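You operate a simulated robot arm through the tools that you are given. There is no shell and no other tool.

You run a simulated two-armed robot. Do the job below in one go: nothing can be reset, and whatever is moved stays where it is left.

JOB
Fit the black adaptor into the meter's well and switch the meter on.
Fine: it lies in the white drawer; drawer and meter lid shut after.

The check looks at the end state, three seconds after you hand in, the way a careful person would. Anything else that was tipped, shoved, dropped, spilled or broken makes it a failure. Lids that push on must go on centred and level and be pressed home; caps that screw on are set level and turned clockwise until they are tight.

ROBOT AND FRAMES
Two 7-joint arms with four-finger grippers on one trunk, on a base that drives. Base frame: it is fixed to the floor where the robot stands at the start and does not move with it; the origin is under the middle of the robot, x ahead of it, y to its left, z up. Lengths are in m, angles in rad, forces in N, time in s.
The left shoulder is at the start at [0.04, 0.181, 1.13], the right one opposite. With the tool pointing down near the work surface each hand reaches from about 0.3 to 0.84 m from the robot's upright axis, wherever it stands, measured 20 degrees to its own side. Places, roughly: black adaptor [2.25, 1, 0.75]; cuvette [2.75, 1.5, 1]; meter lid [3, 1.8, 1]; meter switch [2.9, 1.9, 1]; meter well [3, 1.8, 0.9]; white drawer [2.3, 0.9, 0.8]; white-capped cuvette [3, 1.5, 1]. Payload 3.67 kg a hand.
Tool frame (each hand has its own): the origin (TCP) lies between the finger pads and is the grasp point; the fingertips stand 0.028 m ahead of it; z points along the fingers, y is the line along which they close. Largest opening 0.112 m; the body of the gripper starts 0.073 m behind the TCP.
Orientation is that of the tool frame in the base frame, as [roll, pitch, yaw] about the fixed x, y, z axes, in that order (R = Rz(yaw) Ry(pitch) Rx(roll)). With the fingers straight down and closing along the base's y, the tool's x points along the base's -x, its y along +y and its z along -z.

CONTROLS
- The arms move only by the tool play_rows. It takes "left_rows", "right_rows" or both (then of equal length, played together; a hand with none holds still); each is a list of rows, each a list of 6 numbers: the shift along the base's x, y, z in m, then the turn, a rotation vector about the base's x, y, z in rad. In form: [[dx, dy, dz, rx, ry, rz], ...]. A call has 1 to 20 rows; each row shifts and turns the commanded pose from where the row before left it. "left_fingers" and "right_fingers" are, for a hand that has rows, the gripper command, from -1 (shut) to 1 (fully open), values between in proportion, set as the call begins (left out, the last holds). Rows are played at 5 a second. More than 0.05 m and 0.15 rad between two rows, or a gripper value outside its range, and nothing of the call is played. A pose out of reach is approached as far as the arm can. The call stops where the force on the tool passes 40 N (or 10 N more than at its start, if that is more) or the arm is blocked; 0.2 s more then pass. Each finger halts on what it meets, pressing with about 22 N; the grip force reading is that of the motor and also rises with nothing between the fingers. The clock runs only during rows and for 0.2 s after the last one: add rows that do not move to give the fingers time. The reply holds the time, the measured pose of the TCP, the force on the tool along the base axes, the opening and the grip force, in the units named above and with some noise, with the torque about the TCP (base axes, N m) and any sound that the robot's microphone picked up, and new pictures: "views" is both (left out), scene, wrist or none (wrist: the cameras of the hands that moved).
- Cameras (640 x 400 px; columns grow to the right, rows downward): "scene" is now at [0.1108, -0.0072, 1.3672]; the picture's right is [-0.06, -1.00, 0.00], its down [-0.51, 0.03, -0.86] and it looks along [0.86, -0.05, -0.51] (base axes); focal length 265 px, centre (320, 200). "left" rides on the left gripper at [0.06, 0.018, -0.104] in its tool frame; the picture's right is [-0.29, 0.96, 0.00], its down [-0.80, -0.24, -0.55] and it looks along [-0.53, -0.16, 0.83] (tool axes); focal length 234 px, centre (320, 200). "right" rides on the right gripper at [0.06, -0.018, -0.104] in its tool frame; the picture's right is [0.29, 0.96, 0.00], its down [-0.80, 0.24, -0.55] and it looks along [-0.53, 0.16, 0.83] (tool axes); focal length 234 px, centre (320, 200). There is no depth. A picture from a camera that has moved, and an enlarged one, comes with that camera's place and axes in the base frame and with its lens.
- slide_trunk(by): slides the trunk up (or, below 0, down) by that many m; the arms and the scene camera ride with it, the base frame stays. It gives what a move gives, with no picture.
- drive_base(legs): drives the robot by 1 to 6 legs, each [ahead, left, turn to the left] in m, m and rad, along the robot's own axes; the way and the turn of a leg run together, so that a leg with both is an arc; at most 1.5 m and 3.142 rad a leg. The arms and the cameras ride along, it lands a little off, and it stops where it bumps. It gives what a move gives, and a new picture of the scene camera.
- turn_head(pan, tilt): turns the head with the scene camera to pan (to the left, within 1.501 rad either way) and tilt (down, from -0.506 to 1.204), counted from straight ahead of the robot. It gives what a move gives, and a new picture of the scene camera.
- zoom(camera, box): a new picture of the part [left, top, right, bottom] of that camera's present view, enlarged. The clock stands still meanwhile.
- finish_job(): hands the job in; it is judged then, once.

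Places have to be worked out from the pictures, the camera data and where the tool is seen. Open the grippers and draw the arms clear of the work before you hand the job in, unless the task says otherwise.

The tools are called by a JSON object that holds its "op" and its "data". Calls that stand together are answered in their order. play_rows: Moves the arms, as the interface text tells. Its arguments: {"type":"object","properties":{"left_rows":{"type":"array","items":{"type":"array","items":{"type":"number"}}},"left_fingers":{"type":"number"},"right_rows":{"type":"array","items":{"type":"array","items":{"type":"number"}}},"right_fingers":{"type":"number"},"views":{"type":"string","enum":["both","scene","wrist","none"]}},"required":[]} The other tools are called the same way: slide_trunk (by) slides the trunk up or down; drive_base (legs) drives the base; turn_head (pan, tilt) turns the head that bears the scene camera; zoom (camera, box) takes an enlarged picture of a part of a camera's view; finish_job () hands the job in.

At the start:

```text
time: 0.0
left_position: [0.6053, 0.2788, 0.9923]
left_ee_rot: [-3.141, 0.001, -3.141]
left_wrist_force: [0.4, -0.1, 0.1]
left_moment: [-0.01, 0.0, 0.01]
left_width: 0.1121
left_finger_force: 0.1
right_position: [0.5381, -0.2271, 0.9732]
right_ee_rot: [-3.141, 0.0, 3.14]
right_wrist_force: [-0.6, -0.6, -0.2]
right_moment: [0.02, -0.04, -0.02]
right_width: 0.1123
right_finger_force: 0.0
trunk travel left (down, up): [-0.25, 0.264]
robot x, y, heading: [-0.0034, 0.001, -0.002]
head pan, tilt: [-0.061, 0.534]
```

scene: 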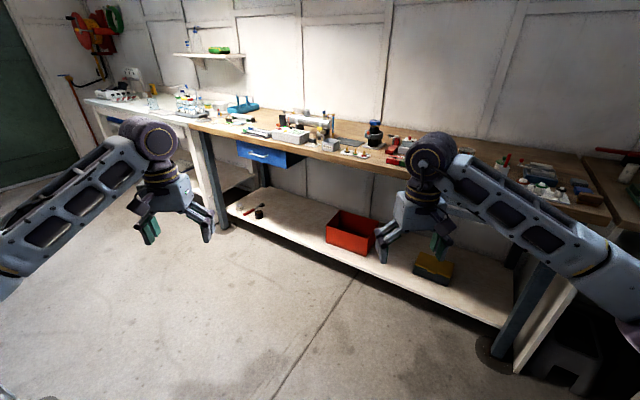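
right: 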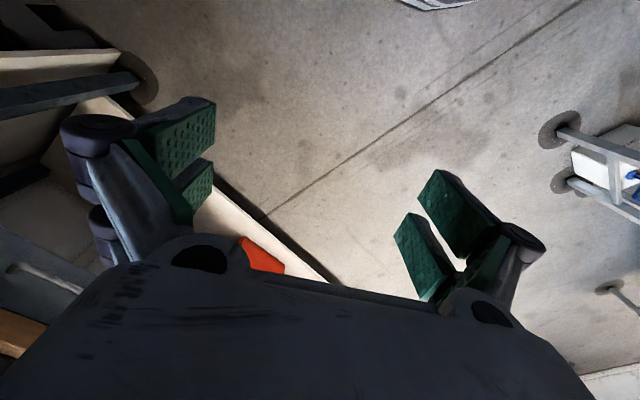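
left: 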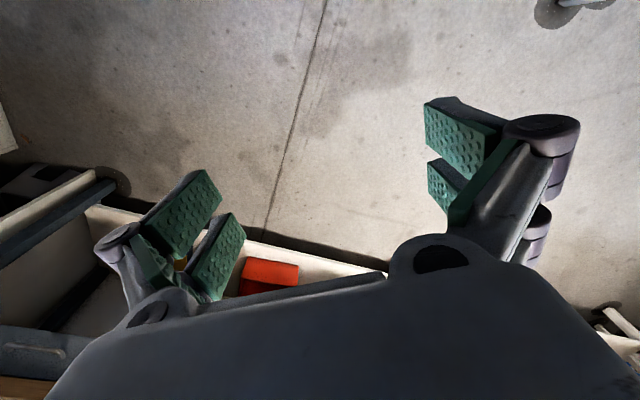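

I see a workbench running diagonally ahead of the robot. I'll enlarge the area where the meter and drawers should be before driving.

{"op": "zoom", "data": {"camera": "scene", "box": [80, 60, 240, 160]}}

{"op": "zoom", "data": {"camera": "scene", "box": [200, 80, 400, 205]}}

```text
4.00 times, centred on (160, 110) of scene
camera zoom: at [0.1108, -0.0072, 1.3672], right [-0.06, -1.0, 0.0], down [-0.51, 0.03, -0.86], along [0.86, -0.05, -0.51], focal length 1059 px, centre (960, 560)
```

zoom: 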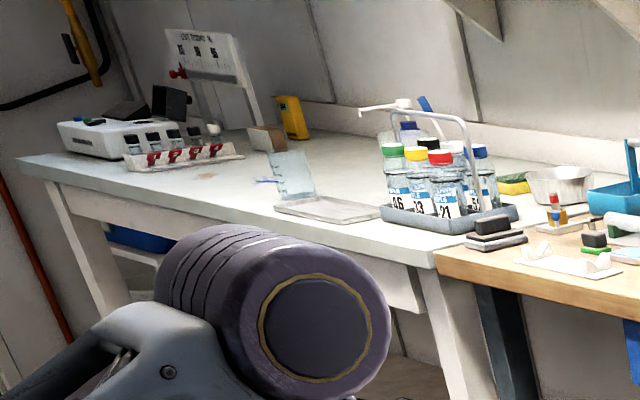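

```text
3.20 times, centred on (300, 142) of scene
camera zoom: at [0.1108, -0.0072, 1.3672], right [-0.06, -1.0, 0.0], down [-0.51, 0.03, -0.86], along [0.86, -0.05, -0.51], focal length 847 px, centre (384, 384)
```

zoom: 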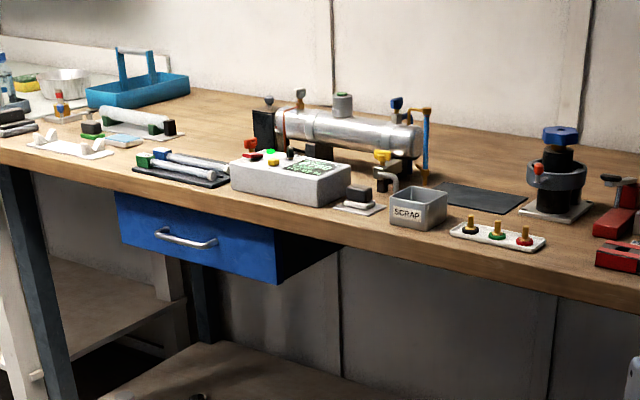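

The meter sits at the far left end of a white bench, with the bench front running roughly along (0.59, 0.81). The wrist picture shows legs of something on the floor to my left, so I'll look left before driving.

{"op": "turn_head", "data": {"pan": 1.2, "tilt": 0.7}}

{"op": "turn_head", "data": {"pan": 0.6, "tilt": 0.5}}

```text
time: 1.4
left_position: [0.6062, 0.2806, 0.9927]
left_ee_rot: [3.141, 0.0, 3.14]
left_wrist_force: [-0.3, 0.3, -0.6]
left_moment: [-0.01, -0.02, 0.02]
left_width: 0.1119
left_finger_force: 0.0
right_position: [0.5381, -0.2257, 0.9733]
right_ee_rot: [3.14, 0.001, -3.141]
right_wrist_force: [0.3, -0.5, 0.3]
right_moment: [0.0, 0.02, 0.03]
right_width: 0.112
right_finger_force: 0.1
trunk travel left (down, up): [-0.25, 0.264]
robot x, y, heading: [-0.0033, 0.0002, 0.002]
head pan, tilt: [1.201, 0.7]
camera scene: at [0.0516, 0.0774, 1.3527], right [0.93, -0.36, 0.0], down [-0.23, -0.6, -0.76], along [0.28, 0.71, -0.64], focal length 265 px, centre (320, 200)
```

scene: 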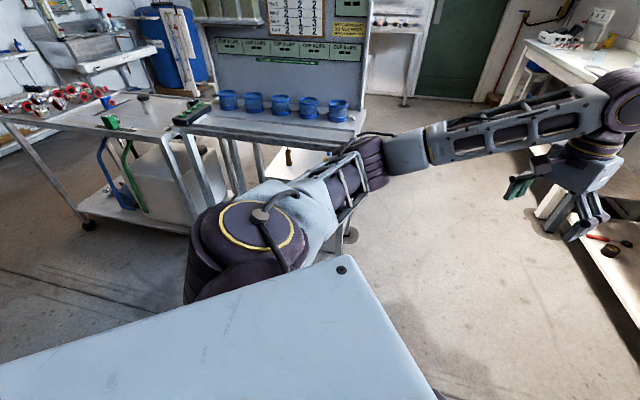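

```text
time: 2.4
left_position: [0.6055, 0.2809, 0.9935]
left_ee_rot: [-3.141, 0.0, 3.141]
left_wrist_force: [1.2, -0.2, -0.3]
left_moment: [0.01, 0.0, 0.0]
left_width: 0.1119
left_finger_force: 0.1
right_position: [0.538, -0.2275, 0.9716]
right_ee_rot: [-3.142, 0.001, -3.141]
right_wrist_force: [-0.3, -0.2, -0.1]
right_moment: [-0.02, 0.0, -0.01]
right_width: 0.1118
right_finger_force: 0.1
trunk travel left (down, up): [-0.25, 0.264]
robot x, y, heading: [-0.0013, 0.0013, 0.002]
head pan, tilt: [0.6, 0.499]
camera scene: at [0.0958, 0.0497, 1.3704], right [0.57, -0.82, 0.0], down [-0.4, -0.27, -0.88], along [0.72, 0.5, -0.48], focal length 265 px, centre (320, 200)
```

scene: 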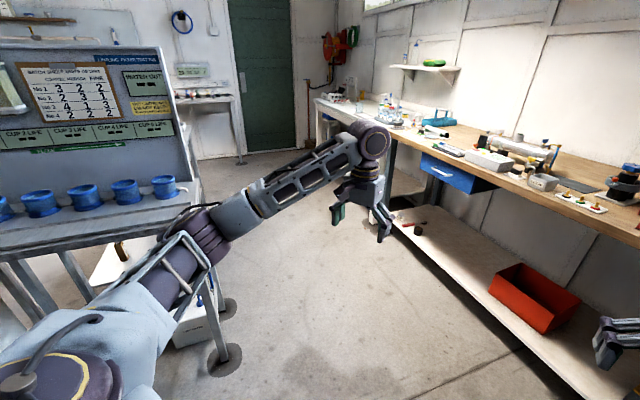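

The corridor runs between the bench and a side table whose feet are near (0.47, 0.92) and (0.68, 1.15). I'll turn to face along the bench, step right toward it, and then check before moving ahead.

{"op": "drive_base", "data": {"legs": [[0, 0, 0.92], [0, -0.5, 0]]}}

{"op": "turn_head", "data": {"pan": 0.0, "tilt": 0.5}}

```text
time: 8.0
left_position: [0.5526, 0.3367, 0.9932]
left_ee_rot: [3.141, 0.0, -2.237]
left_wrist_force: [-0.4, -0.3, -0.3]
left_moment: [0.02, 0.02, -0.01]
left_width: 0.112
left_finger_force: 0.0
right_position: [0.9095, -0.0292, 0.9738]
right_ee_rot: [3.14, -0.001, -2.236]
right_wrist_force: [0.0, -0.3, -0.7]
right_moment: [0.0, 0.04, 0.0]
right_width: 0.1119
right_finger_force: 0.0
trunk travel left (down, up): [-0.25, 0.264]
robot x, y, heading: [0.3994, -0.3115, 0.899]
head pan, tilt: [0.6, 0.499]
camera scene: at [0.4174, -0.2074, 1.3704], right [1.0, -0.07, 0.0], down [-0.03, -0.48, -0.88], along [0.06, 0.88, -0.48], focal length 265 px, centre (320, 200)
```

scene: 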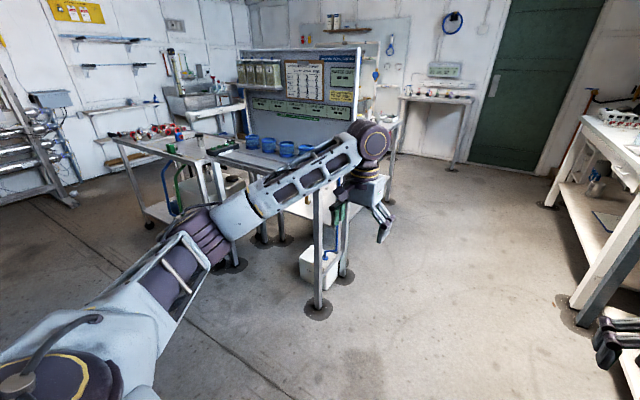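

```text
time: 9.0
left_position: [0.553, 0.3364, 0.9943]
left_ee_rot: [3.141, 0.002, -2.236]
left_wrist_force: [-0.1, 0.1, 0.9]
left_moment: [0.0, 0.03, 0.01]
left_width: 0.112
left_finger_force: 0.0
right_position: [0.9086, -0.0292, 0.9734]
right_ee_rot: [-3.141, 0.0, -2.238]
right_wrist_force: [0.4, -0.4, 0.3]
right_moment: [0.04, 0.0, 0.03]
right_width: 0.1121
right_finger_force: 0.0
trunk travel left (down, up): [-0.25, 0.264]
robot x, y, heading: [0.3939, -0.3112, 0.899]
head pan, tilt: [0.0, 0.499]
camera scene: at [0.4673, -0.2264, 1.3704], right [0.79, -0.62, 0.0], down [-0.3, -0.38, -0.88], along [0.54, 0.69, -0.48], focal length 265 px, centre (320, 200)
```

scene: 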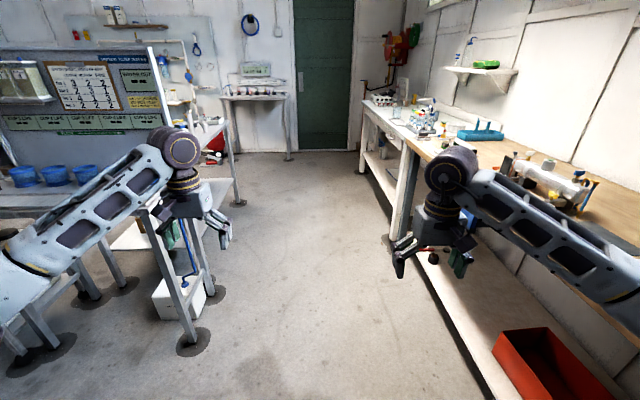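

The corridor is about 1.2 m wide and I'm centred in it. I'll drive ahead along the bench and look right toward the white bench.

{"op": "drive_base", "data": {"legs": [[1.5, 0, 0]]}}

{"op": "turn_head", "data": {"pan": -0.9, "tilt": 0.5}}

```text
time: 16.7
left_position: [1.477, 1.5156, 0.9926]
left_ee_rot: [3.141, 0.0, -2.236]
left_wrist_force: [0.2, 0.0, 0.5]
left_moment: [0.01, -0.01, -0.04]
left_width: 0.112
left_finger_force: 0.1
right_position: [1.8355, 1.1512, 0.9733]
right_ee_rot: [3.141, 0.0, -2.236]
right_wrist_force: [0.2, 0.7, 0.1]
right_moment: [-0.01, 0.02, 0.01]
right_width: 0.1118
right_finger_force: 0.0
trunk travel left (down, up): [-0.25, 0.264]
robot x, y, heading: [1.3257, 0.8693, 0.901]
head pan, tilt: [0.0, 0.499]
camera scene: at [1.3938, 0.9534, 1.3704], right [0.79, -0.62, 0.0], down [-0.3, -0.38, -0.88], along [0.54, 0.69, -0.48], focal length 265 px, centre (320, 200)
```

scene: 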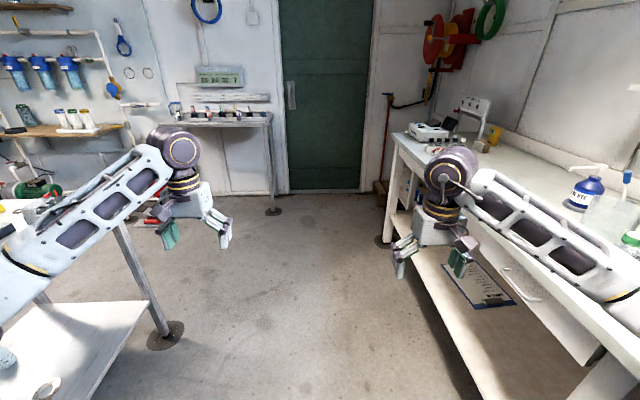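

```text
time: 17.9
left_position: [1.4773, 1.5171, 0.9926]
left_ee_rot: [-3.141, 0.0, -2.234]
left_wrist_force: [-0.9, 0.2, -0.7]
left_moment: [-0.04, 0.02, 0.0]
left_width: 0.1122
left_finger_force: 0.1
right_position: [1.8358, 1.1519, 0.9721]
right_ee_rot: [-3.141, 0.001, -2.236]
right_wrist_force: [0.8, 0.4, 0.3]
right_moment: [0.0, 0.0, -0.04]
right_width: 0.112
right_finger_force: 0.1
trunk travel left (down, up): [-0.25, 0.264]
robot x, y, heading: [1.3249, 0.8669, 0.906]
head pan, tilt: [-0.901, 0.499]
camera scene: at [1.4285, 0.8821, 1.3704], right [0.01, -1.0, 0.0], down [-0.48, 0.0, -0.88], along [0.88, 0.01, -0.48], focal length 265 px, centre (320, 200)
```

scene: 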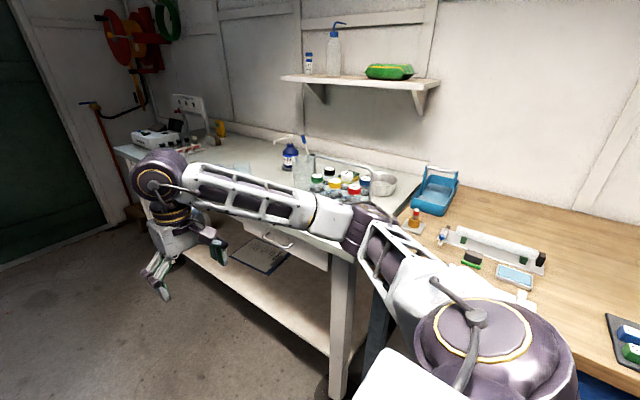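

The white drawer's bow handle is near (2.2, 1.1, 0.78), with the meter farther left on the bench. I'll drive ahead, then turn to face the drawer in stages so the hands stay clear of the bench and the side table.

{"op": "drive_base", "data": {"legs": [[0.9, 0.03, 0], [0, 0, -0.4], [-0.093, 0.199, 0], [0, 0, -1.135]]}}

{"op": "turn_head", "data": {"pan": -0.15, "tilt": 0.7}}

```text
time: 28.5
left_position: [2.3339, 1.5904, 0.993]
left_ee_rot: [3.141, 0.0, 2.51]
left_wrist_force: [0.6, 0.1, -0.5]
left_moment: [0.04, 0.01, 0.03]
left_width: 0.1122
left_finger_force: 0.1
right_position: [1.9792, 1.222, 0.9726]
right_ee_rot: [3.141, 0.0, 2.512]
right_wrist_force: [0.5, 0.2, 0.0]
right_moment: [0.02, 0.0, -0.02]
right_width: 0.1121
right_finger_force: 0.2
trunk travel left (down, up): [-0.25, 0.264]
robot x, y, heading: [1.6828, 1.7284, -0.636]
head pan, tilt: [-0.901, 0.499]
camera scene: at [1.6997, 1.6189, 1.3704], right [-1.0, -0.04, 0.0], down [-0.02, 0.48, -0.88], along [0.03, -0.88, -0.48], focal length 265 px, centre (320, 200)
```

scene: 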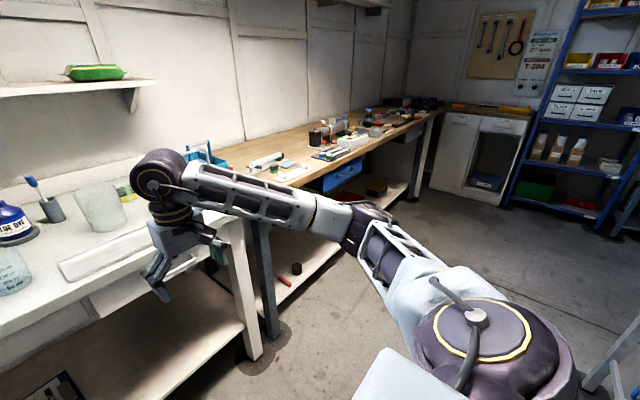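

```text
time: 29.6
left_position: [2.3325, 1.5905, 0.9923]
left_ee_rot: [-3.14, 0.0, 2.509]
left_wrist_force: [0.5, 0.1, 0.2]
left_moment: [0.0, 0.0, -0.02]
left_width: 0.1118
left_finger_force: 0.0
right_position: [1.9799, 1.2218, 0.9729]
right_ee_rot: [-3.14, 0.001, 2.51]
right_wrist_force: [-0.5, 0.0, -1.2]
right_moment: [0.05, 0.01, -0.01]
right_width: 0.112
right_finger_force: 0.1
trunk travel left (down, up): [-0.25, 0.264]
robot x, y, heading: [1.6791, 1.7263, -0.638]
head pan, tilt: [-0.15, 0.7]
camera scene: at [1.7566, 1.65, 1.3527], right [-0.71, -0.71, 0.0], down [-0.46, 0.45, -0.76], along [0.54, -0.54, -0.64], focal length 265 px, centre (320, 200)
```

scene: 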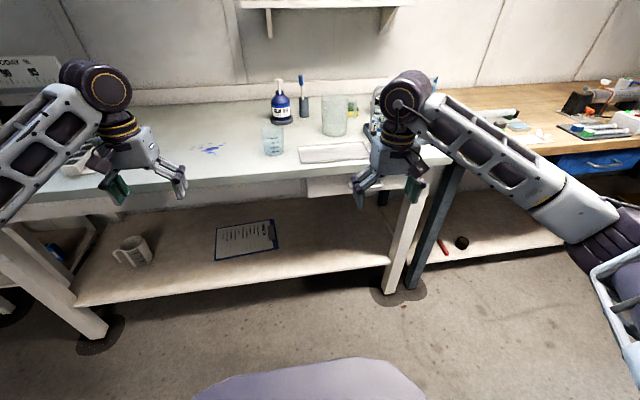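

I'm now facing the white bench. I'll enlarge the drawer area and the meter area.

{"op": "zoom", "data": {"camera": "scene", "box": [240, 80, 440, 205]}}

{"op": "turn_head", "data": {"pan": 0.6, "tilt": 0.55}}

```text
3.20 times, centred on (340, 142) of scene
camera zoom: at [1.7566, 1.65, 1.3527], right [-0.71, -0.71, 0.0], down [-0.46, 0.45, -0.76], along [0.54, -0.54, -0.64], focal length 847 px, centre (256, 384)
```

zoom: 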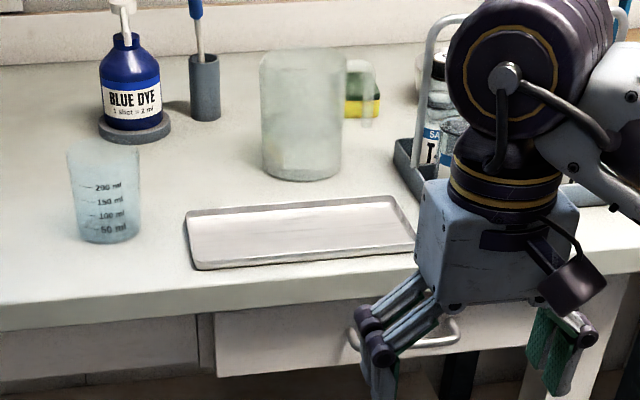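

```text
time: 30.7
left_position: [2.3333, 1.5921, 0.9927]
left_ee_rot: [-3.141, 0.0, 2.509]
left_wrist_force: [0.2, 0.2, -0.4]
left_moment: [-0.01, 0.0, 0.0]
left_width: 0.1119
left_finger_force: 0.1
right_position: [1.9808, 1.2228, 0.9726]
right_ee_rot: [-3.141, 0.0, 2.51]
right_wrist_force: [0.0, -0.3, -0.4]
right_moment: [0.0, -0.02, 0.0]
right_width: 0.1121
right_finger_force: 0.0
trunk travel left (down, up): [-0.25, 0.264]
robot x, y, heading: [1.6794, 1.7237, -0.633]
head pan, tilt: [0.6, 0.55]
camera scene: at [1.7862, 1.707, 1.3658], right [-0.03, -1.0, 0.0], down [-0.52, 0.02, -0.85], along [0.85, -0.03, -0.52], focal length 265 px, centre (320, 200)
```

scene: 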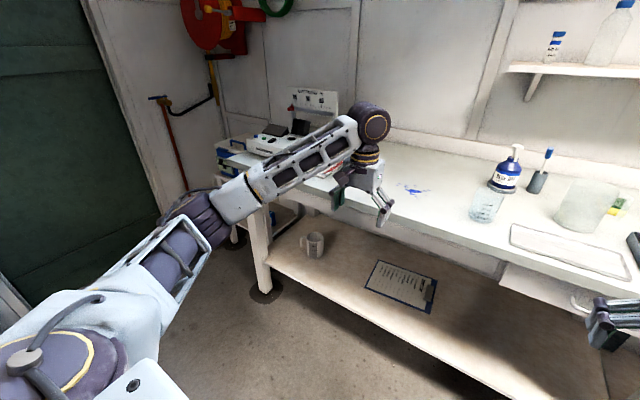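

The right hand hides the drawer handle, which I triangulate to about (2.14, 1.06, 0.83). I'll look from the right wrist camera.

{"op": "zoom", "data": {"camera": "right", "box": [0, 0, 640, 400]}}

{"op": "zoom", "data": {"camera": "left", "box": [0, 0, 640, 400]}}

```text
1.00 times, centred on (320, 200) of right (not enlarged: the box is as wide or as high as the picture)
camera zoom: at [1.9205, 1.2434, 1.0769], right [0.33, 0.94, 0.0], down [0.78, -0.28, 0.55], along [0.52, -0.18, -0.83], focal length 234 px, centre (320, 200)
```

zoom: 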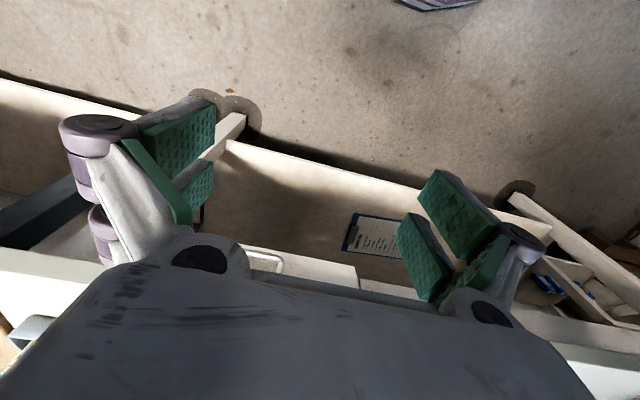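

```text
1.00 times, centred on (320, 200) of left (not enlarged: the box is as wide or as high as the picture)
camera zoom: at [2.2966, 1.6407, 1.0968], right [0.8, 0.6, 0.0], down [0.5, -0.66, 0.55], along [0.33, -0.44, -0.83], focal length 234 px, centre (320, 200)
```

zoom: 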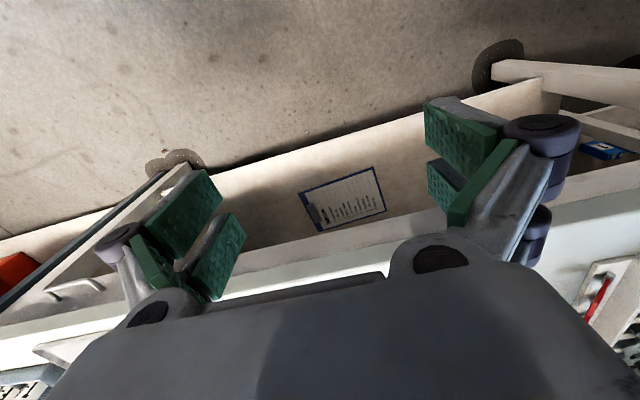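

From three views the handle is near (2.15, 1.06, 0.82), its bar lying parallel to the bench edge. I'll turn the right gripper so that it will point forward with its fingers closing vertically, starting with the turn about the vertical.

{"op": "play_rows", "data": {"right_rows": [[0, 0, 0, 0, 0, -0.1428], [0, 0, 0, 0, 0, -0.1428], [0, 0, 0, 0, 0, -0.1428], [0, 0, 0, 0, 0, -0.1428], [0, 0, 0, 0, 0, -0.1428], [0, 0, 0, 0, 0, -0.1428], [0, 0, 0, 0, 0, -0.1428], [0, 0, 0, 0, 0, -0.1428], [0, 0, 0, 0, 0, -0.1428], [0, 0, 0, 0, 0, -0.1428], [0, 0, 0, 0, 0, -0.1428], [0, 0, 0, 0, 0, 0]], "right_fingers": 0.2, "views": "wrist"}}

```text
time: 33.3
left_position: [2.3337, 1.5907, 0.9932]
left_ee_rot: [-3.141, 0.0, 2.51]
left_wrist_force: [-0.1, 0.0, -0.6]
left_moment: [0.01, -0.01, 0.0]
left_width: 0.1119
left_finger_force: 0.0
right_position: [1.9799, 1.2224, 0.9735]
right_ee_rot: [3.141, 0.0, 0.939]
right_wrist_force: [0.0, 0.1, -1.0]
right_moment: [0.0, -0.01, 0.02]
right_width: 0.0674
right_finger_force: 0.0
trunk travel left (down, up): [-0.25, 0.264]
robot x, y, heading: [1.68, 1.7257, -0.634]
head pan, tilt: [0.6, 0.55]
camera right: at [2.0007, 1.2814, 1.0771], right [0.94, -0.34, 0.0], down [-0.28, -0.78, 0.55], along [-0.19, -0.52, -0.83], focal length 234 px, centre (320, 200)
```

right: 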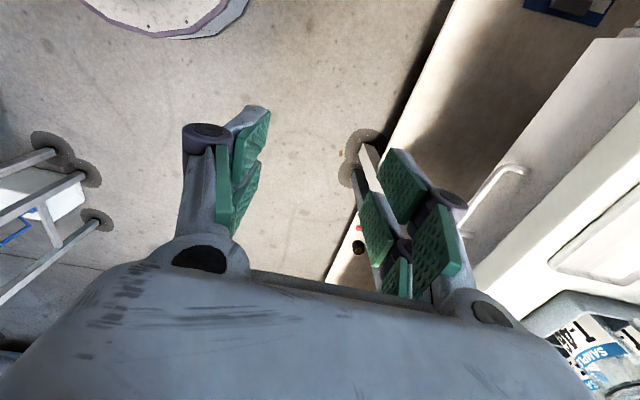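

The handle is confirmed in the right wrist view, at about (2.15, 1.06, 0.82). Next I'll pitch the gripper forward to horizontal while lowering it to handle height, still about 0.25 m short of the bench.

{"op": "play_rows", "data": {"right_rows": [[-0.0023, -0.0032, -0.0139, -0.0843, -0.1152, 0], [-0.0023, -0.0032, -0.0139, -0.0843, -0.1152, 0], [-0.0023, -0.0032, -0.0139, -0.0843, -0.1152, 0], [-0.0023, -0.0032, -0.0139, -0.0843, -0.1152, 0], [-0.0023, -0.0032, -0.0139, -0.0843, -0.1152, 0], [-0.0023, -0.0032, -0.0139, -0.0843, -0.1152, 0], [-0.0023, -0.0032, -0.0139, -0.0843, -0.1152, 0], [-0.0023, -0.0032, -0.0139, -0.0843, -0.1152, 0], [-0.0023, -0.0032, -0.0139, -0.0843, -0.1152, 0], [-0.0023, -0.0032, -0.0139, -0.0843, -0.1152, 0], [-0.0023, -0.0032, -0.0139, -0.0843, -0.1152, 0], [0, 0, 0, 0, 0, 0], [0, 0, 0, 0, 0, 0]], "views": "wrist"}}

{"op": "turn_head", "data": {"pan": -0.2, "tilt": 0.75}}

```text
time: 36.1
left_position: [2.333, 1.5922, 0.9928]
left_ee_rot: [-3.142, -0.001, 2.512]
left_wrist_force: [0.0, -0.1, -0.9]
left_moment: [0.0, 0.02, 0.04]
left_width: 0.1121
left_finger_force: 0.1
right_position: [1.9648, 1.2009, 0.8801]
right_ee_rot: [2.189, -0.002, 0.939]
right_wrist_force: [-0.2, -0.1, 0.6]
right_moment: [0.0, 0.0, 0.0]
right_width: 0.0669
right_finger_force: 0.1
right hand out of reach, approached as far as the arm can: row 7, 8, 9, 10, 11
trunk travel left (down, up): [-0.25, 0.264]
robot x, y, heading: [1.6792, 1.7252, -0.632]
head pan, tilt: [0.6, 0.55]
camera right: at [1.9215, 1.3055, 0.926], right [0.62, -0.1, 0.78], down [-0.72, -0.46, 0.52], along [0.31, -0.88, -0.35], focal length 234 px, centre (320, 200)
```

right: 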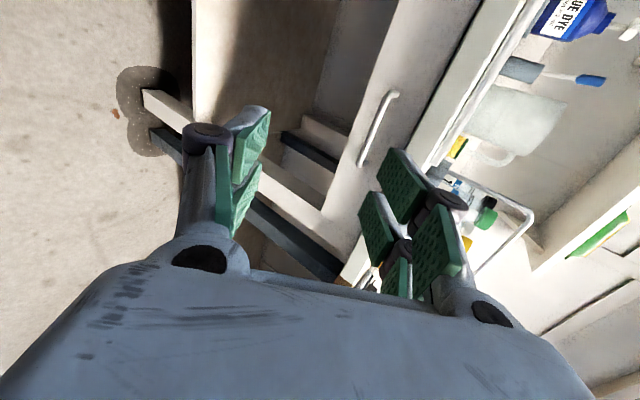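

```text
time: 37.2
left_position: [2.3337, 1.5911, 0.9931]
left_ee_rot: [3.141, 0.002, 2.51]
left_wrist_force: [-1.3, -0.3, 0.0]
left_moment: [-0.03, 0.0, 0.01]
left_width: 0.112
left_finger_force: 0.2
right_position: [1.963, 1.2004, 0.8804]
right_ee_rot: [2.191, 0.0, 0.94]
right_wrist_force: [0.0, 1.0, -0.5]
right_moment: [0.0, 0.0, 0.01]
right_width: 0.0672
right_finger_force: 0.0
trunk travel left (down, up): [-0.25, 0.264]
robot x, y, heading: [1.681, 1.7267, -0.634]
head pan, tilt: [-0.201, 0.75]
camera scene: at [1.7521, 1.6487, 1.3484], right [-0.74, -0.67, 0.0], down [-0.46, 0.5, -0.73], along [0.49, -0.54, -0.68], focal length 265 px, centre (320, 200)
```

scene: 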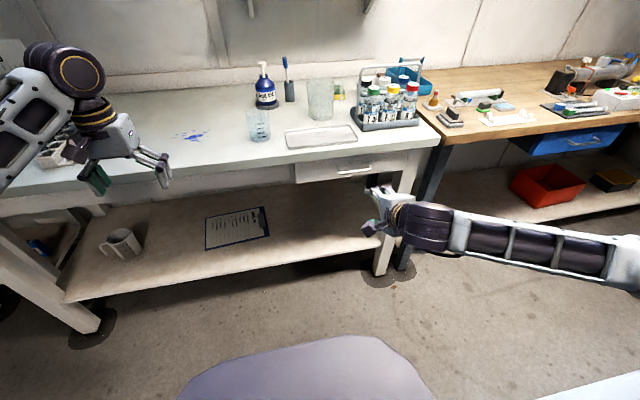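

The wrist could not pitch past about 54° at this height and so close in. Lowering the trunk should bring the shoulder nearer handle level, so I'll slide it down 0.18 m, since both hands are clear in front of the bench edge.

{"op": "slide_trunk", "data": {"by": -0.18}}

```text
time: 39.2
left_position: [2.3335, 1.5928, 0.8127]
left_ee_rot: [-3.141, -0.001, 2.512]
left_wrist_force: [-1.0, 0.4, 0.6]
left_moment: [-0.03, 0.01, 0.0]
left_width: 0.1118
left_finger_force: 0.0
right_position: [1.9637, 1.2007, 0.6992]
right_ee_rot: [2.19, 0.0, 0.938]
right_wrist_force: [-0.5, 0.2, 0.1]
right_moment: [-0.02, 0.03, 0.02]
right_width: 0.0672
right_finger_force: 0.0
trunk travel left (down, up): [-0.07, 0.444]
robot x, y, heading: [1.6819, 1.7213, -0.63]
head pan, tilt: [-0.201, 0.75]
```

The right hand is now at z 0.70. I'll raise it to handle height while pitching the remaining 0.62 rad to horizontal.

{"op": "play_rows", "data": {"right_rows": [[0, 0, 0.02, 0, 0, 0], [0.004, -0.003, 0.02, -0.061, -0.0834, 0], [0.004, -0.003, 0.02, -0.061, -0.0834, 0], [0.004, -0.003, 0.02, -0.061, -0.0834, 0], [0.004, -0.003, 0.02, -0.061, -0.0834, 0], [0.004, -0.003, 0.02, -0.061, -0.0834, 0], [0.004, -0.003, 0, -0.061, -0.0834, 0], [0, 0, 0, 0, 0, 0]], "views": "both"}}

```text
time: 41.0
left_position: [2.3339, 1.5905, 0.8114]
left_ee_rot: [3.141, 0.0, 2.51]
left_wrist_force: [-1.0, 0.0, 0.2]
left_moment: [0.0, 0.0, -0.01]
left_width: 0.1119
left_finger_force: 0.2
right_position: [1.9936, 1.1833, 0.8633]
right_ee_rot: [1.876, 0.009, 0.971]
right_wrist_force: [0.1, -0.4, -0.2]
right_moment: [0.01, -0.02, -0.01]
right_width: 0.067
right_finger_force: 0.1
right hand out of reach, approached as far as the arm can: row 2, 3, 4, 5, 6, 7
trunk travel left (down, up): [-0.07, 0.444]
robot x, y, heading: [1.6819, 1.7244, -0.634]
head pan, tilt: [-0.201, 0.75]
camera scene: at [1.7521, 1.6482, 1.1671], right [-0.74, -0.67, 0.0], down [-0.46, 0.51, -0.73], along [0.49, -0.54, -0.68], focal length 265 px, centre (320, 200)
camera right: at [1.9416, 1.2927, 0.8765], right [0.4, 0.08, 0.91], down [-0.82, -0.4, 0.4], along [0.4, -0.91, -0.09], focal length 234 px, centre (320, 200)
```

scene: 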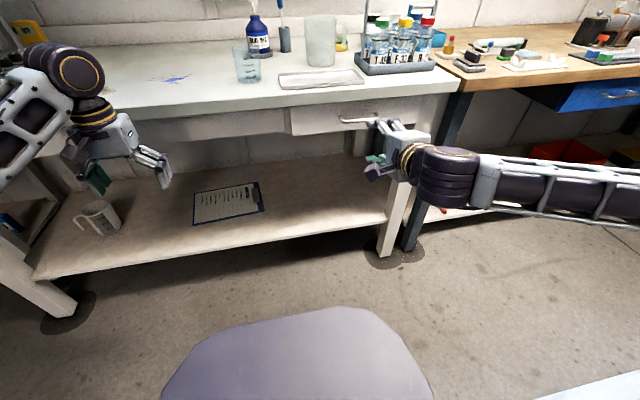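
right: 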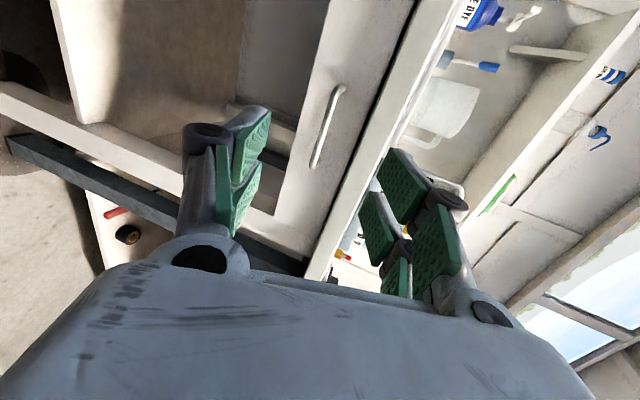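

The pitch is down to about 17° below horizontal and the handle lies ahead. Moving forward should give the wrist more room, so I'll advance 0.10 m toward the drawer and check the pose.

{"op": "play_rows", "data": {"right_rows": [[0.02, -0.0147, 0, 0, 0, 0], [0.02, -0.0147, 0, 0, 0, 0], [0.02, -0.0147, 0, 0, 0, 0], [0.02, -0.0147, 0, 0, 0, 0], [0, 0, 0, 0, 0, 0]], "views": "both"}}

```text
time: 42.2
left_position: [2.3331, 1.5922, 0.811]
left_ee_rot: [-3.14, 0.002, 2.511]
left_wrist_force: [-0.3, -0.5, 0.2]
left_moment: [0.01, 0.02, 0.02]
left_width: 0.1121
left_finger_force: 0.1
right_position: [2.0747, 1.1259, 0.8645]
right_ee_rot: [1.876, 0.008, 0.97]
right_wrist_force: [-1.1, -0.1, -0.2]
right_moment: [0.0, 0.01, -0.02]
right_width: 0.0671
right_finger_force: 0.2
trunk travel left (down, up): [-0.07, 0.444]
robot x, y, heading: [1.6799, 1.7242, -0.636]
head pan, tilt: [-0.201, 0.75]
camera scene: at [1.7518, 1.6489, 1.1672], right [-0.74, -0.67, 0.0], down [-0.46, 0.5, -0.73], along [0.49, -0.54, -0.68], focal length 265 px, centre (320, 200)
camera right: at [2.0213, 1.2339, 0.8769], right [0.4, 0.08, 0.91], down [-0.82, -0.4, 0.4], along [0.4, -0.91, -0.09], focal length 234 px, centre (320, 200)
```

scene: 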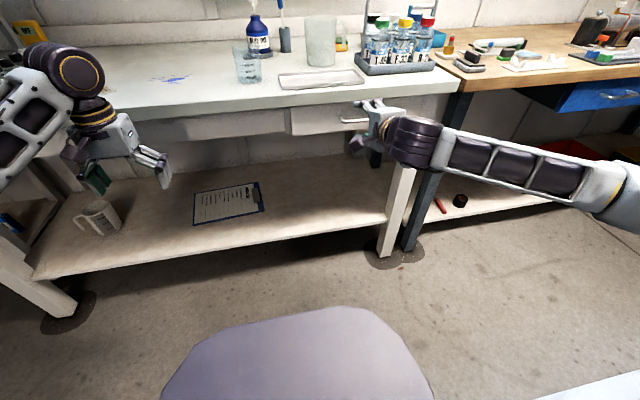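
right: 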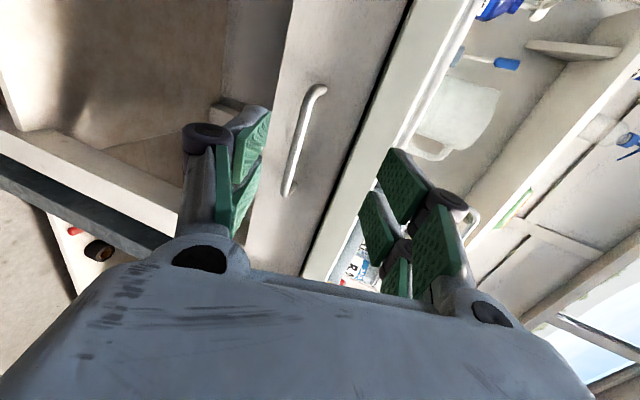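

The bar runs from about (2.17, 1.10) to (2.11, 1.02) at z 0.82, and my grasp point is about 0.09 m short of it. I'll try to finish levelling the gripper here and come down to bar height.

{"op": "play_rows", "data": {"right_rows": [[0, 0, -0.011, -0.045, -0.0615, -0.01], [0, 0, -0.011, -0.045, -0.0615, -0.01], [0, 0, -0.011, -0.045, -0.0615, -0.01], [0, 0, -0.011, -0.045, -0.0615, 0], [0, 0, 0, 0, 0, 0]], "views": "both"}}

```text
time: 43.4
left_position: [2.3332, 1.5924, 0.8122]
left_ee_rot: [-3.141, 0.0, 2.51]
left_wrist_force: [0.0, -0.4, -1.7]
left_moment: [0.03, -0.01, -0.01]
left_width: 0.112
left_finger_force: 0.1
right_position: [2.0696, 1.1172, 0.8674]
right_ee_rot: [1.846, 0.009, 0.967]
right_wrist_force: [0.2, 0.2, -0.1]
right_moment: [0.0, 0.01, 0.02]
right_width: 0.0674
right_finger_force: 0.1
right hand out of reach, approached as far as the arm can: row 1, 2, 3, 4
trunk travel left (down, up): [-0.07, 0.444]
robot x, y, heading: [1.6775, 1.7227, -0.625]
head pan, tilt: [-0.201, 0.75]
camera scene: at [1.752, 1.6487, 1.1672], right [-0.74, -0.67, 0.0], down [-0.46, 0.5, -0.73], along [0.49, -0.54, -0.68], focal length 265 px, centre (320, 200)
camera right: at [2.0177, 1.2268, 0.8778], right [0.38, 0.1, 0.92], down [-0.84, -0.39, 0.39], along [0.39, -0.92, -0.07], focal length 234 px, centre (320, 200)
```

scene: 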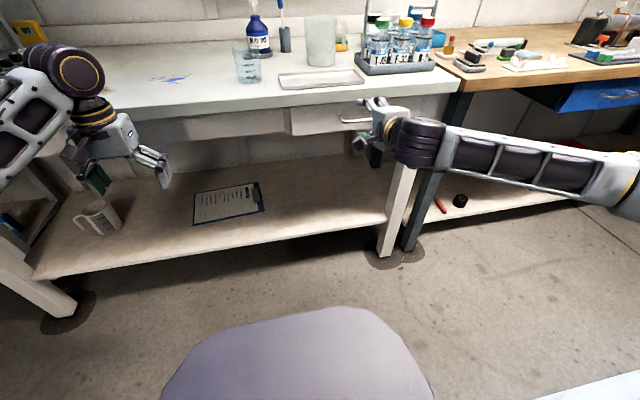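
right: 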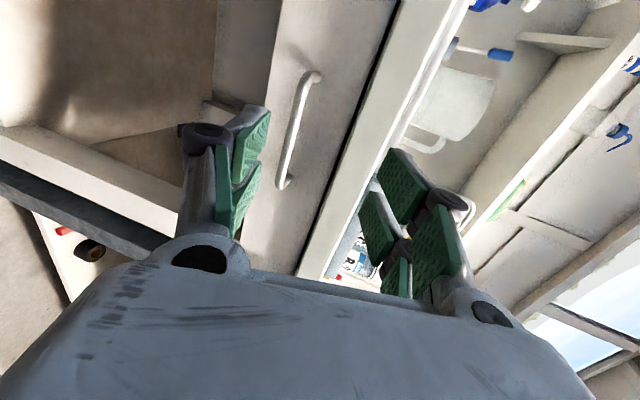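

The wrist is at its limit about 16° below horizontal, which is level enough to grip the bar. I'll get down to bar height by sliding the trunk 0.047 m, keeping this arm posture.

{"op": "slide_trunk", "data": {"by": -0.047}}

{"op": "play_rows", "data": {"right_rows": [[0, 0, 0, 0, 0, 0], [0, 0, 0, 0, 0, 0], [0, 0, 0, 0, 0, 0]], "right_fingers": -0.15, "views": "both"}}

```text
time: 44.3
left_position: [2.3329, 1.5905, 0.7655]
left_ee_rot: [3.141, 0.0, 2.51]
left_wrist_force: [0.1, 0.1, -0.7]
left_moment: [0.0, 0.01, 0.03]
left_width: 0.1119
left_finger_force: 0.0
right_position: [2.0696, 1.118, 0.8213]
right_ee_rot: [1.847, 0.009, 0.968]
right_wrist_force: [-0.5, 0.4, -0.4]
right_moment: [0.0, 0.0, 0.01]
right_width: 0.0672
right_finger_force: 0.0
trunk travel left (down, up): [-0.023, 0.491]
robot x, y, heading: [1.6768, 1.7237, -0.629]
head pan, tilt: [-0.201, 0.75]
```

```text
time: 45.1
left_position: [2.3335, 1.5925, 0.7653]
left_ee_rot: [3.141, -0.001, 2.509]
left_wrist_force: [0.4, 0.4, -0.1]
left_moment: [0.02, 0.02, 0.01]
left_width: 0.112
left_finger_force: 0.0
right_position: [2.0704, 1.1179, 0.821]
right_ee_rot: [1.847, 0.008, 0.968]
right_wrist_force: [-0.1, -0.1, -0.2]
right_moment: [0.02, -0.01, 0.0]
right_width: 0.0474
right_finger_force: 0.1
trunk travel left (down, up): [-0.023, 0.491]
robot x, y, heading: [1.68, 1.728, -0.633]
head pan, tilt: [-0.201, 0.75]
camera scene: at [1.752, 1.6487, 1.1208], right [-0.74, -0.67, 0.0], down [-0.46, 0.5, -0.73], along [0.49, -0.54, -0.68], focal length 265 px, centre (320, 200)
camera right: at [2.0177, 1.2268, 0.8314], right [0.38, 0.1, 0.92], down [-0.84, -0.39, 0.39], along [0.39, -0.92, -0.07], focal length 234 px, centre (320, 200)
```

scene: 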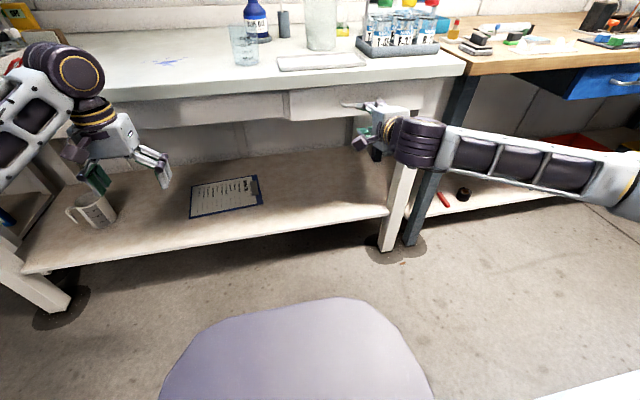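
right: 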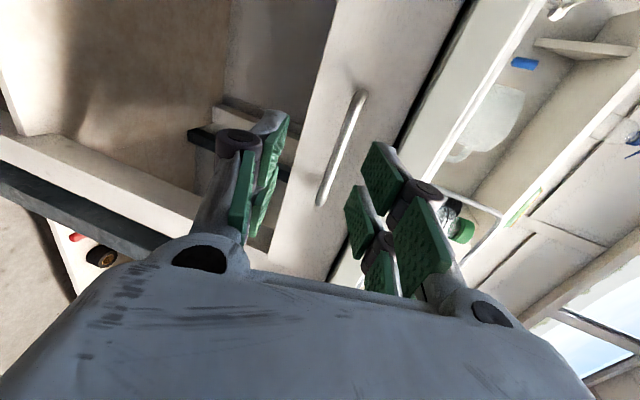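

Comparing the two heights by parallax puts the bar's centre at about (2.159, 1.027, 0.813), a little deeper than I first thought. I'll advance 0.10 m toward it and check alignment.

{"op": "play_rows", "data": {"right_rows": [[0.0171, -0.019, -0.0015, 0, 0, 0], [0.0171, -0.019, -0.0015, 0, 0, 0], [0.0171, -0.019, -0.0015, 0, 0, 0], [0.0171, -0.019, -0.0015, 0, 0, 0], [0, 0, 0, 0, 0, 0]], "views": "both"}}

```text
time: 46.3
left_position: [2.3316, 1.5922, 0.7651]
left_ee_rot: [-3.14, 0.0, 2.511]
left_wrist_force: [0.1, 0.1, 0.2]
left_moment: [-0.01, -0.01, 0.02]
left_width: 0.112
left_finger_force: 0.1
right_position: [2.1377, 1.0431, 0.8153]
right_ee_rot: [1.846, 0.009, 0.969]
right_wrist_force: [-6.7, 5.7, 0.9]
right_moment: [-0.14, -0.16, -0.16]
right_width: 0.0481
right_finger_force: 0.2
trunk travel left (down, up): [-0.023, 0.491]
robot x, y, heading: [1.6806, 1.7229, -0.636]
head pan, tilt: [-0.201, 0.75]
camera scene: at [1.7512, 1.6494, 1.1209], right [-0.74, -0.67, 0.0], down [-0.46, 0.5, -0.73], along [0.49, -0.54, -0.68], focal length 265 px, centre (320, 200)
camera right: at [2.085, 1.151, 0.8257], right [0.38, 0.1, 0.92], down [-0.84, -0.39, 0.39], along [0.39, -0.92, -0.07], focal length 234 px, centre (320, 200)
```

scene: 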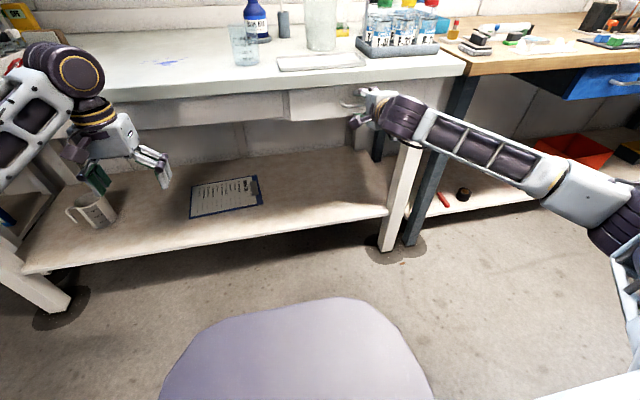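
right: 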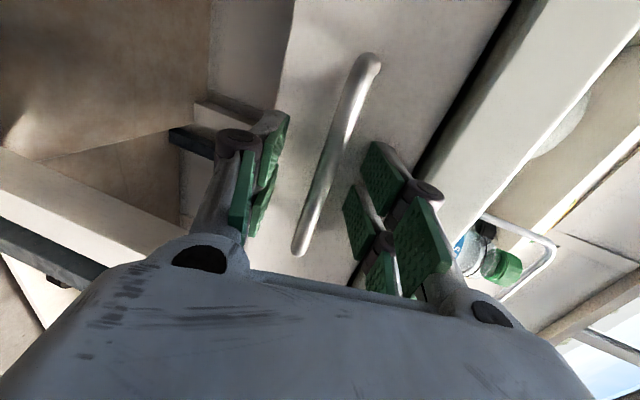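

The readings show light contact (about 9 N): the upper fingertip is resting on the drawer front, so the bar is between the pads. I'll back off 2 mm and close on the bar.

{"op": "play_rows", "data": {"right_rows": [[-0.0024, 0.0018, 0, 0, 0, 0], [0, 0, 0, 0, 0, 0]], "views": "none"}}

{"op": "play_rows", "data": {"right_rows": [[0, 0, 0, 0, 0, 0], [0, 0, 0, 0, 0, 0], [0, 0, 0, 0, 0, 0], [0, 0, 0, 0, 0, 0]], "right_fingers": -1, "views": "wrist"}}

```text
time: 46.9
left_position: [2.3335, 1.5906, 0.7662]
left_ee_rot: [3.14, 0.0, 2.51]
left_wrist_force: [0.1, -0.1, -0.2]
left_moment: [0.03, -0.01, 0.0]
left_width: 0.112
left_finger_force: 0.1
right_position: [2.1351, 1.0435, 0.8141]
right_ee_rot: [1.848, 0.011, 0.966]
right_wrist_force: [-0.2, 0.4, -0.1]
right_moment: [0.04, -0.02, 0.03]
right_width: 0.0477
right_finger_force: 0.1
trunk travel left (down, up): [-0.023, 0.491]
robot x, y, heading: [1.6797, 1.7251, -0.636]
head pan, tilt: [-0.201, 0.75]
```

```text
time: 47.9
left_position: [2.3339, 1.5917, 0.7657]
left_ee_rot: [-3.141, 0.0, 2.509]
left_wrist_force: [0.3, -0.9, 0.1]
left_moment: [0.0, 0.0, 0.01]
left_width: 0.112
left_finger_force: 0.0
right_position: [2.1364, 1.044, 0.8162]
right_ee_rot: [1.846, 0.007, 0.967]
right_wrist_force: [0.0, 0.9, 4.7]
right_moment: [1.54, -1.08, -0.43]
right_width: 0.0091
right_finger_force: 45.0
trunk travel left (down, up): [-0.023, 0.491]
robot x, y, heading: [1.6818, 1.725, -0.632]
head pan, tilt: [-0.201, 0.75]
camera right: at [2.0828, 1.1529, 0.826], right [0.38, 0.1, 0.92], down [-0.84, -0.39, 0.39], along [0.39, -0.92, -0.07], focal length 234 px, centre (320, 200)
```

right: 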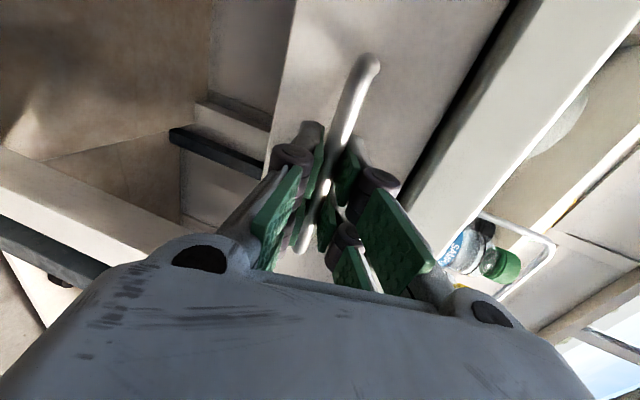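

The bar is gripped (opening 9 mm, 45 N). Now I'll pull the drawer straight out about 0.20 m along the bench normal.

{"op": "play_rows", "data": {"right_rows": [[-0.0121, 0.0088, 0, 0, 0, 0], [-0.0161, 0.0118, 0, 0, 0, 0], [-0.0161, 0.0118, 0, 0, 0, 0], [-0.0161, 0.0118, 0, 0, 0, 0], [-0.0161, 0.0118, 0, 0, 0, 0], [-0.0161, 0.0118, 0, 0, 0, 0]], "views": "both"}}

```text
time: 49.3
left_position: [2.332, 1.5917, 0.766]
left_ee_rot: [3.138, 0.0, 2.51]
left_wrist_force: [0.8, -0.5, 0.7]
left_moment: [0.0, 0.02, -0.01]
left_width: 0.1117
left_finger_force: 0.1
right_position: [2.0436, 1.1103, 0.8158]
right_ee_rot: [1.848, 0.01, 0.966]
right_wrist_force: [-6.0, -6.0, 3.1]
right_moment: [1.46, -1.07, -0.25]
right_width: 0.0091
right_finger_force: 44.8
trunk travel left (down, up): [-0.023, 0.491]
robot x, y, heading: [1.6839, 1.7262, -0.632]
head pan, tilt: [-0.201, 0.75]
camera scene: at [1.751, 1.6482, 1.1208], right [-0.74, -0.67, 0.0], down [-0.46, 0.51, -0.73], along [0.49, -0.54, -0.68], focal length 265 px, centre (320, 200)
camera right: at [1.9906, 1.2191, 0.8262], right [0.38, 0.09, 0.92], down [-0.84, -0.39, 0.39], along [0.39, -0.92, -0.07], focal length 234 px, centre (320, 200)
```

scene: 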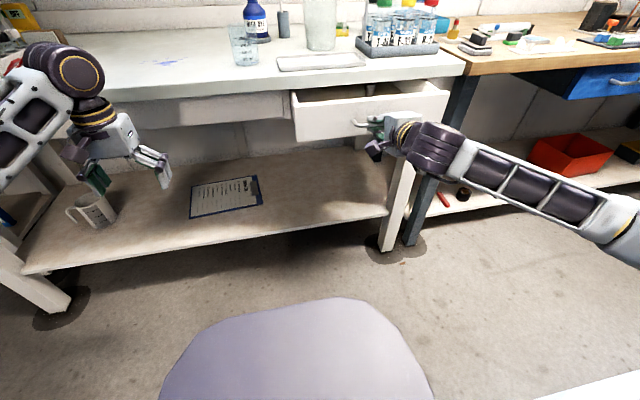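
right: 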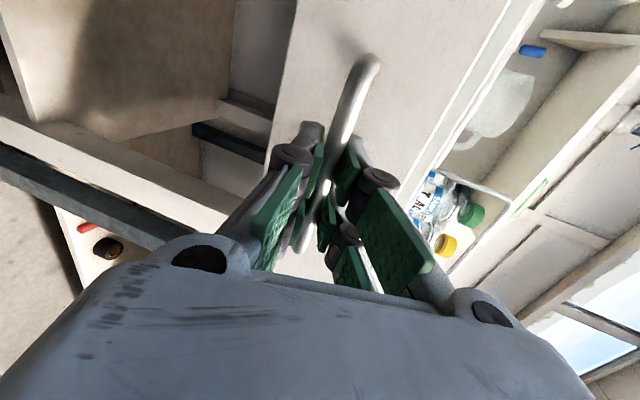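

The drawer is sliding out (0.11 m so far) with only a small sideways force. I'll correct the direction slightly and pull further.

{"op": "play_rows", "data": {"right_rows": [[-0.0172, 0.0104, 0, 0, 0, 0], [-0.0163, 0.0116, 0, 0, 0, 0], [-0.0163, 0.0116, 0, 0, 0, 0], [-0.0163, 0.0116, 0, 0, 0, 0], [-0.0163, 0.0116, 0, 0, 0, 0]], "views": "both"}}

```text
time: 50.1
left_position: [2.3331, 1.5941, 0.7667]
left_ee_rot: [3.141, 0.001, 2.512]
left_wrist_force: [-1.1, 0.3, -0.1]
left_moment: [-0.01, -0.03, -0.03]
left_width: 0.1123
left_finger_force: 0.0
right_position: [1.9966, 1.1422, 0.8154]
right_ee_rot: [1.856, -0.002, 0.98]
right_wrist_force: [0.2, -0.2, -7.8]
right_moment: [1.25, -0.92, 0.11]
right_width: 0.0092
right_finger_force: 44.9
right hand out of reach, approached as far as the arm can: row 3
trunk travel left (down, up): [-0.023, 0.491]
robot x, y, heading: [1.6767, 1.7249, -0.629]
head pan, tilt: [-0.201, 0.75]
stopped in row 4 (right hand): the force on the tool passed its limit at 52 N (the readings are from after the stop); the commanded pose is now the measured one
camera scene: at [1.7514, 1.649, 1.1209], right [-0.74, -0.67, 0.0], down [-0.46, 0.5, -0.73], along [0.49, -0.54, -0.68], focal length 265 px, centre (320, 200)
camera right: at [1.943, 1.2506, 0.8277], right [0.38, 0.09, 0.92], down [-0.83, -0.4, 0.38], along [0.41, -0.91, -0.08], focal length 234 px, centre (320, 200)
```

scene: 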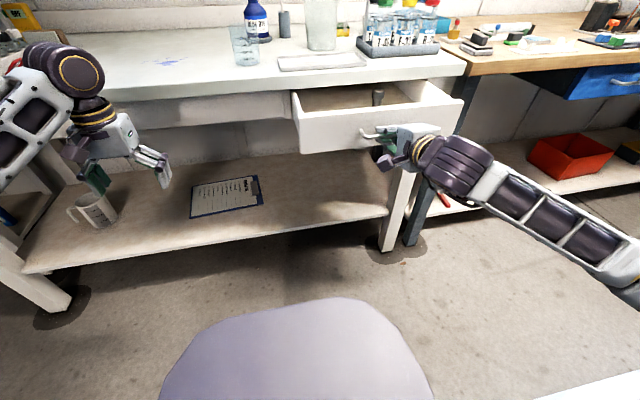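
right: 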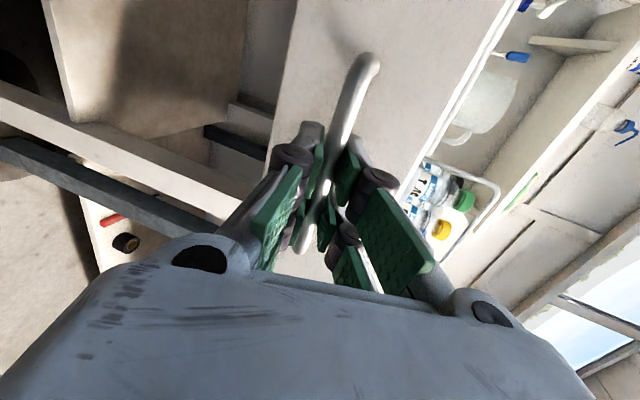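

The drawer is out about 0.17 m; the arm hit a reach limit or the drawer its stop. I'll enlarge the scene to see what's inside.

{"op": "zoom", "data": {"camera": "scene", "box": [280, 60, 480, 185]}}

```text
3.20 times, centred on (380, 122) of scene
camera zoom: at [1.7514, 1.649, 1.1209], right [-0.74, -0.67, 0.0], down [-0.46, 0.5, -0.73], along [0.49, -0.54, -0.68], focal length 847 px, centre (128, 448)
```

zoom: 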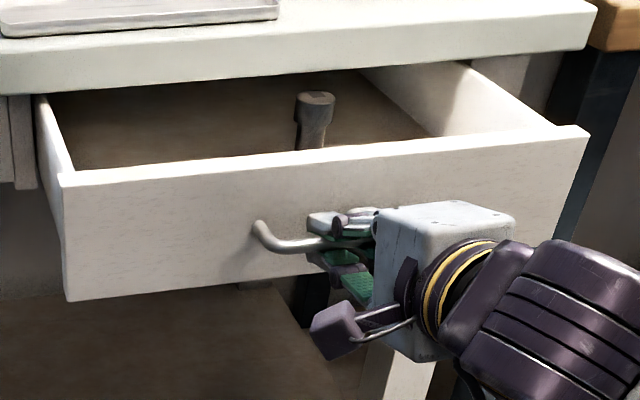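

A black cylindrical adaptor with a wider top stands inside the drawer. I'll open the fingers enough to release the bar and back away while letting the wrist tip down.

{"op": "play_rows", "data": {"right_rows": [[0, 0, 0, 0, 0, 0], [0, 0, 0, 0, 0, 0], [0, 0, 0, 0, 0, 0], [-0.008, 0.0058, 0, 0.012, 0.016, 0], [-0.016, 0.0117, 0, 0.03, 0.041, 0], [-0.016, 0.0117, 0, 0.06, 0.082, 0], [-0.016, 0.0117, 0, 0.06, 0.082, 0], [-0.016, 0.0117, 0, 0.06, 0.082, 0]], "right_fingers": -0.1, "views": "both"}}

```text
time: 51.9
left_position: [2.3339, 1.5941, 0.7655]
left_ee_rot: [-3.141, -0.001, 2.512]
left_wrist_force: [-0.1, 0.1, -0.9]
left_moment: [0.02, 0.01, -0.01]
left_width: 0.1119
left_finger_force: 0.0
right_position: [1.9256, 1.1958, 0.8184]
right_ee_rot: [2.229, -0.013, 0.979]
right_wrist_force: [0.8, 0.5, 0.7]
right_moment: [0.01, 0.02, -0.02]
right_width: 0.0505
right_finger_force: 0.2
trunk travel left (down, up): [-0.023, 0.491]
robot x, y, heading: [1.6796, 1.7264, -0.634]
head pan, tilt: [-0.201, 0.75]
camera scene: at [1.7521, 1.6494, 1.1208], right [-0.74, -0.67, 0.0], down [-0.46, 0.5, -0.73], along [0.49, -0.54, -0.68], focal length 265 px, centre (320, 200)
camera right: at [1.8819, 1.2975, 0.8685], right [0.64, -0.1, 0.76], down [-0.69, -0.5, 0.52], along [0.33, -0.86, -0.39], focal length 234 px, centre (320, 200)
```

scene: 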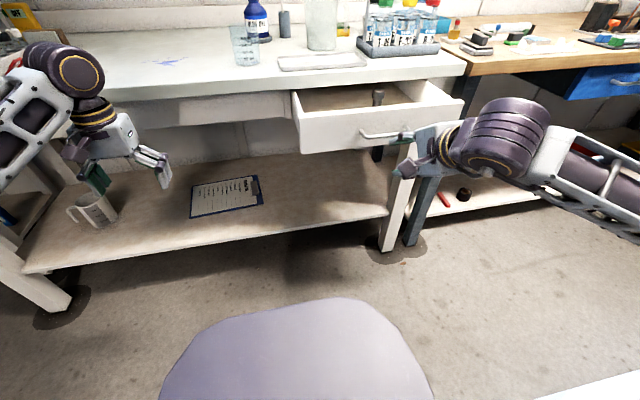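
right: 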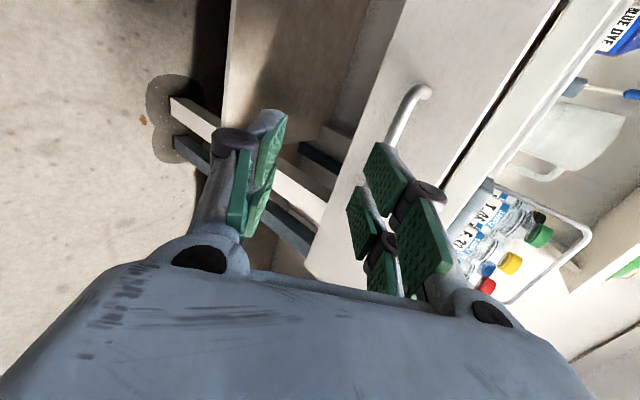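

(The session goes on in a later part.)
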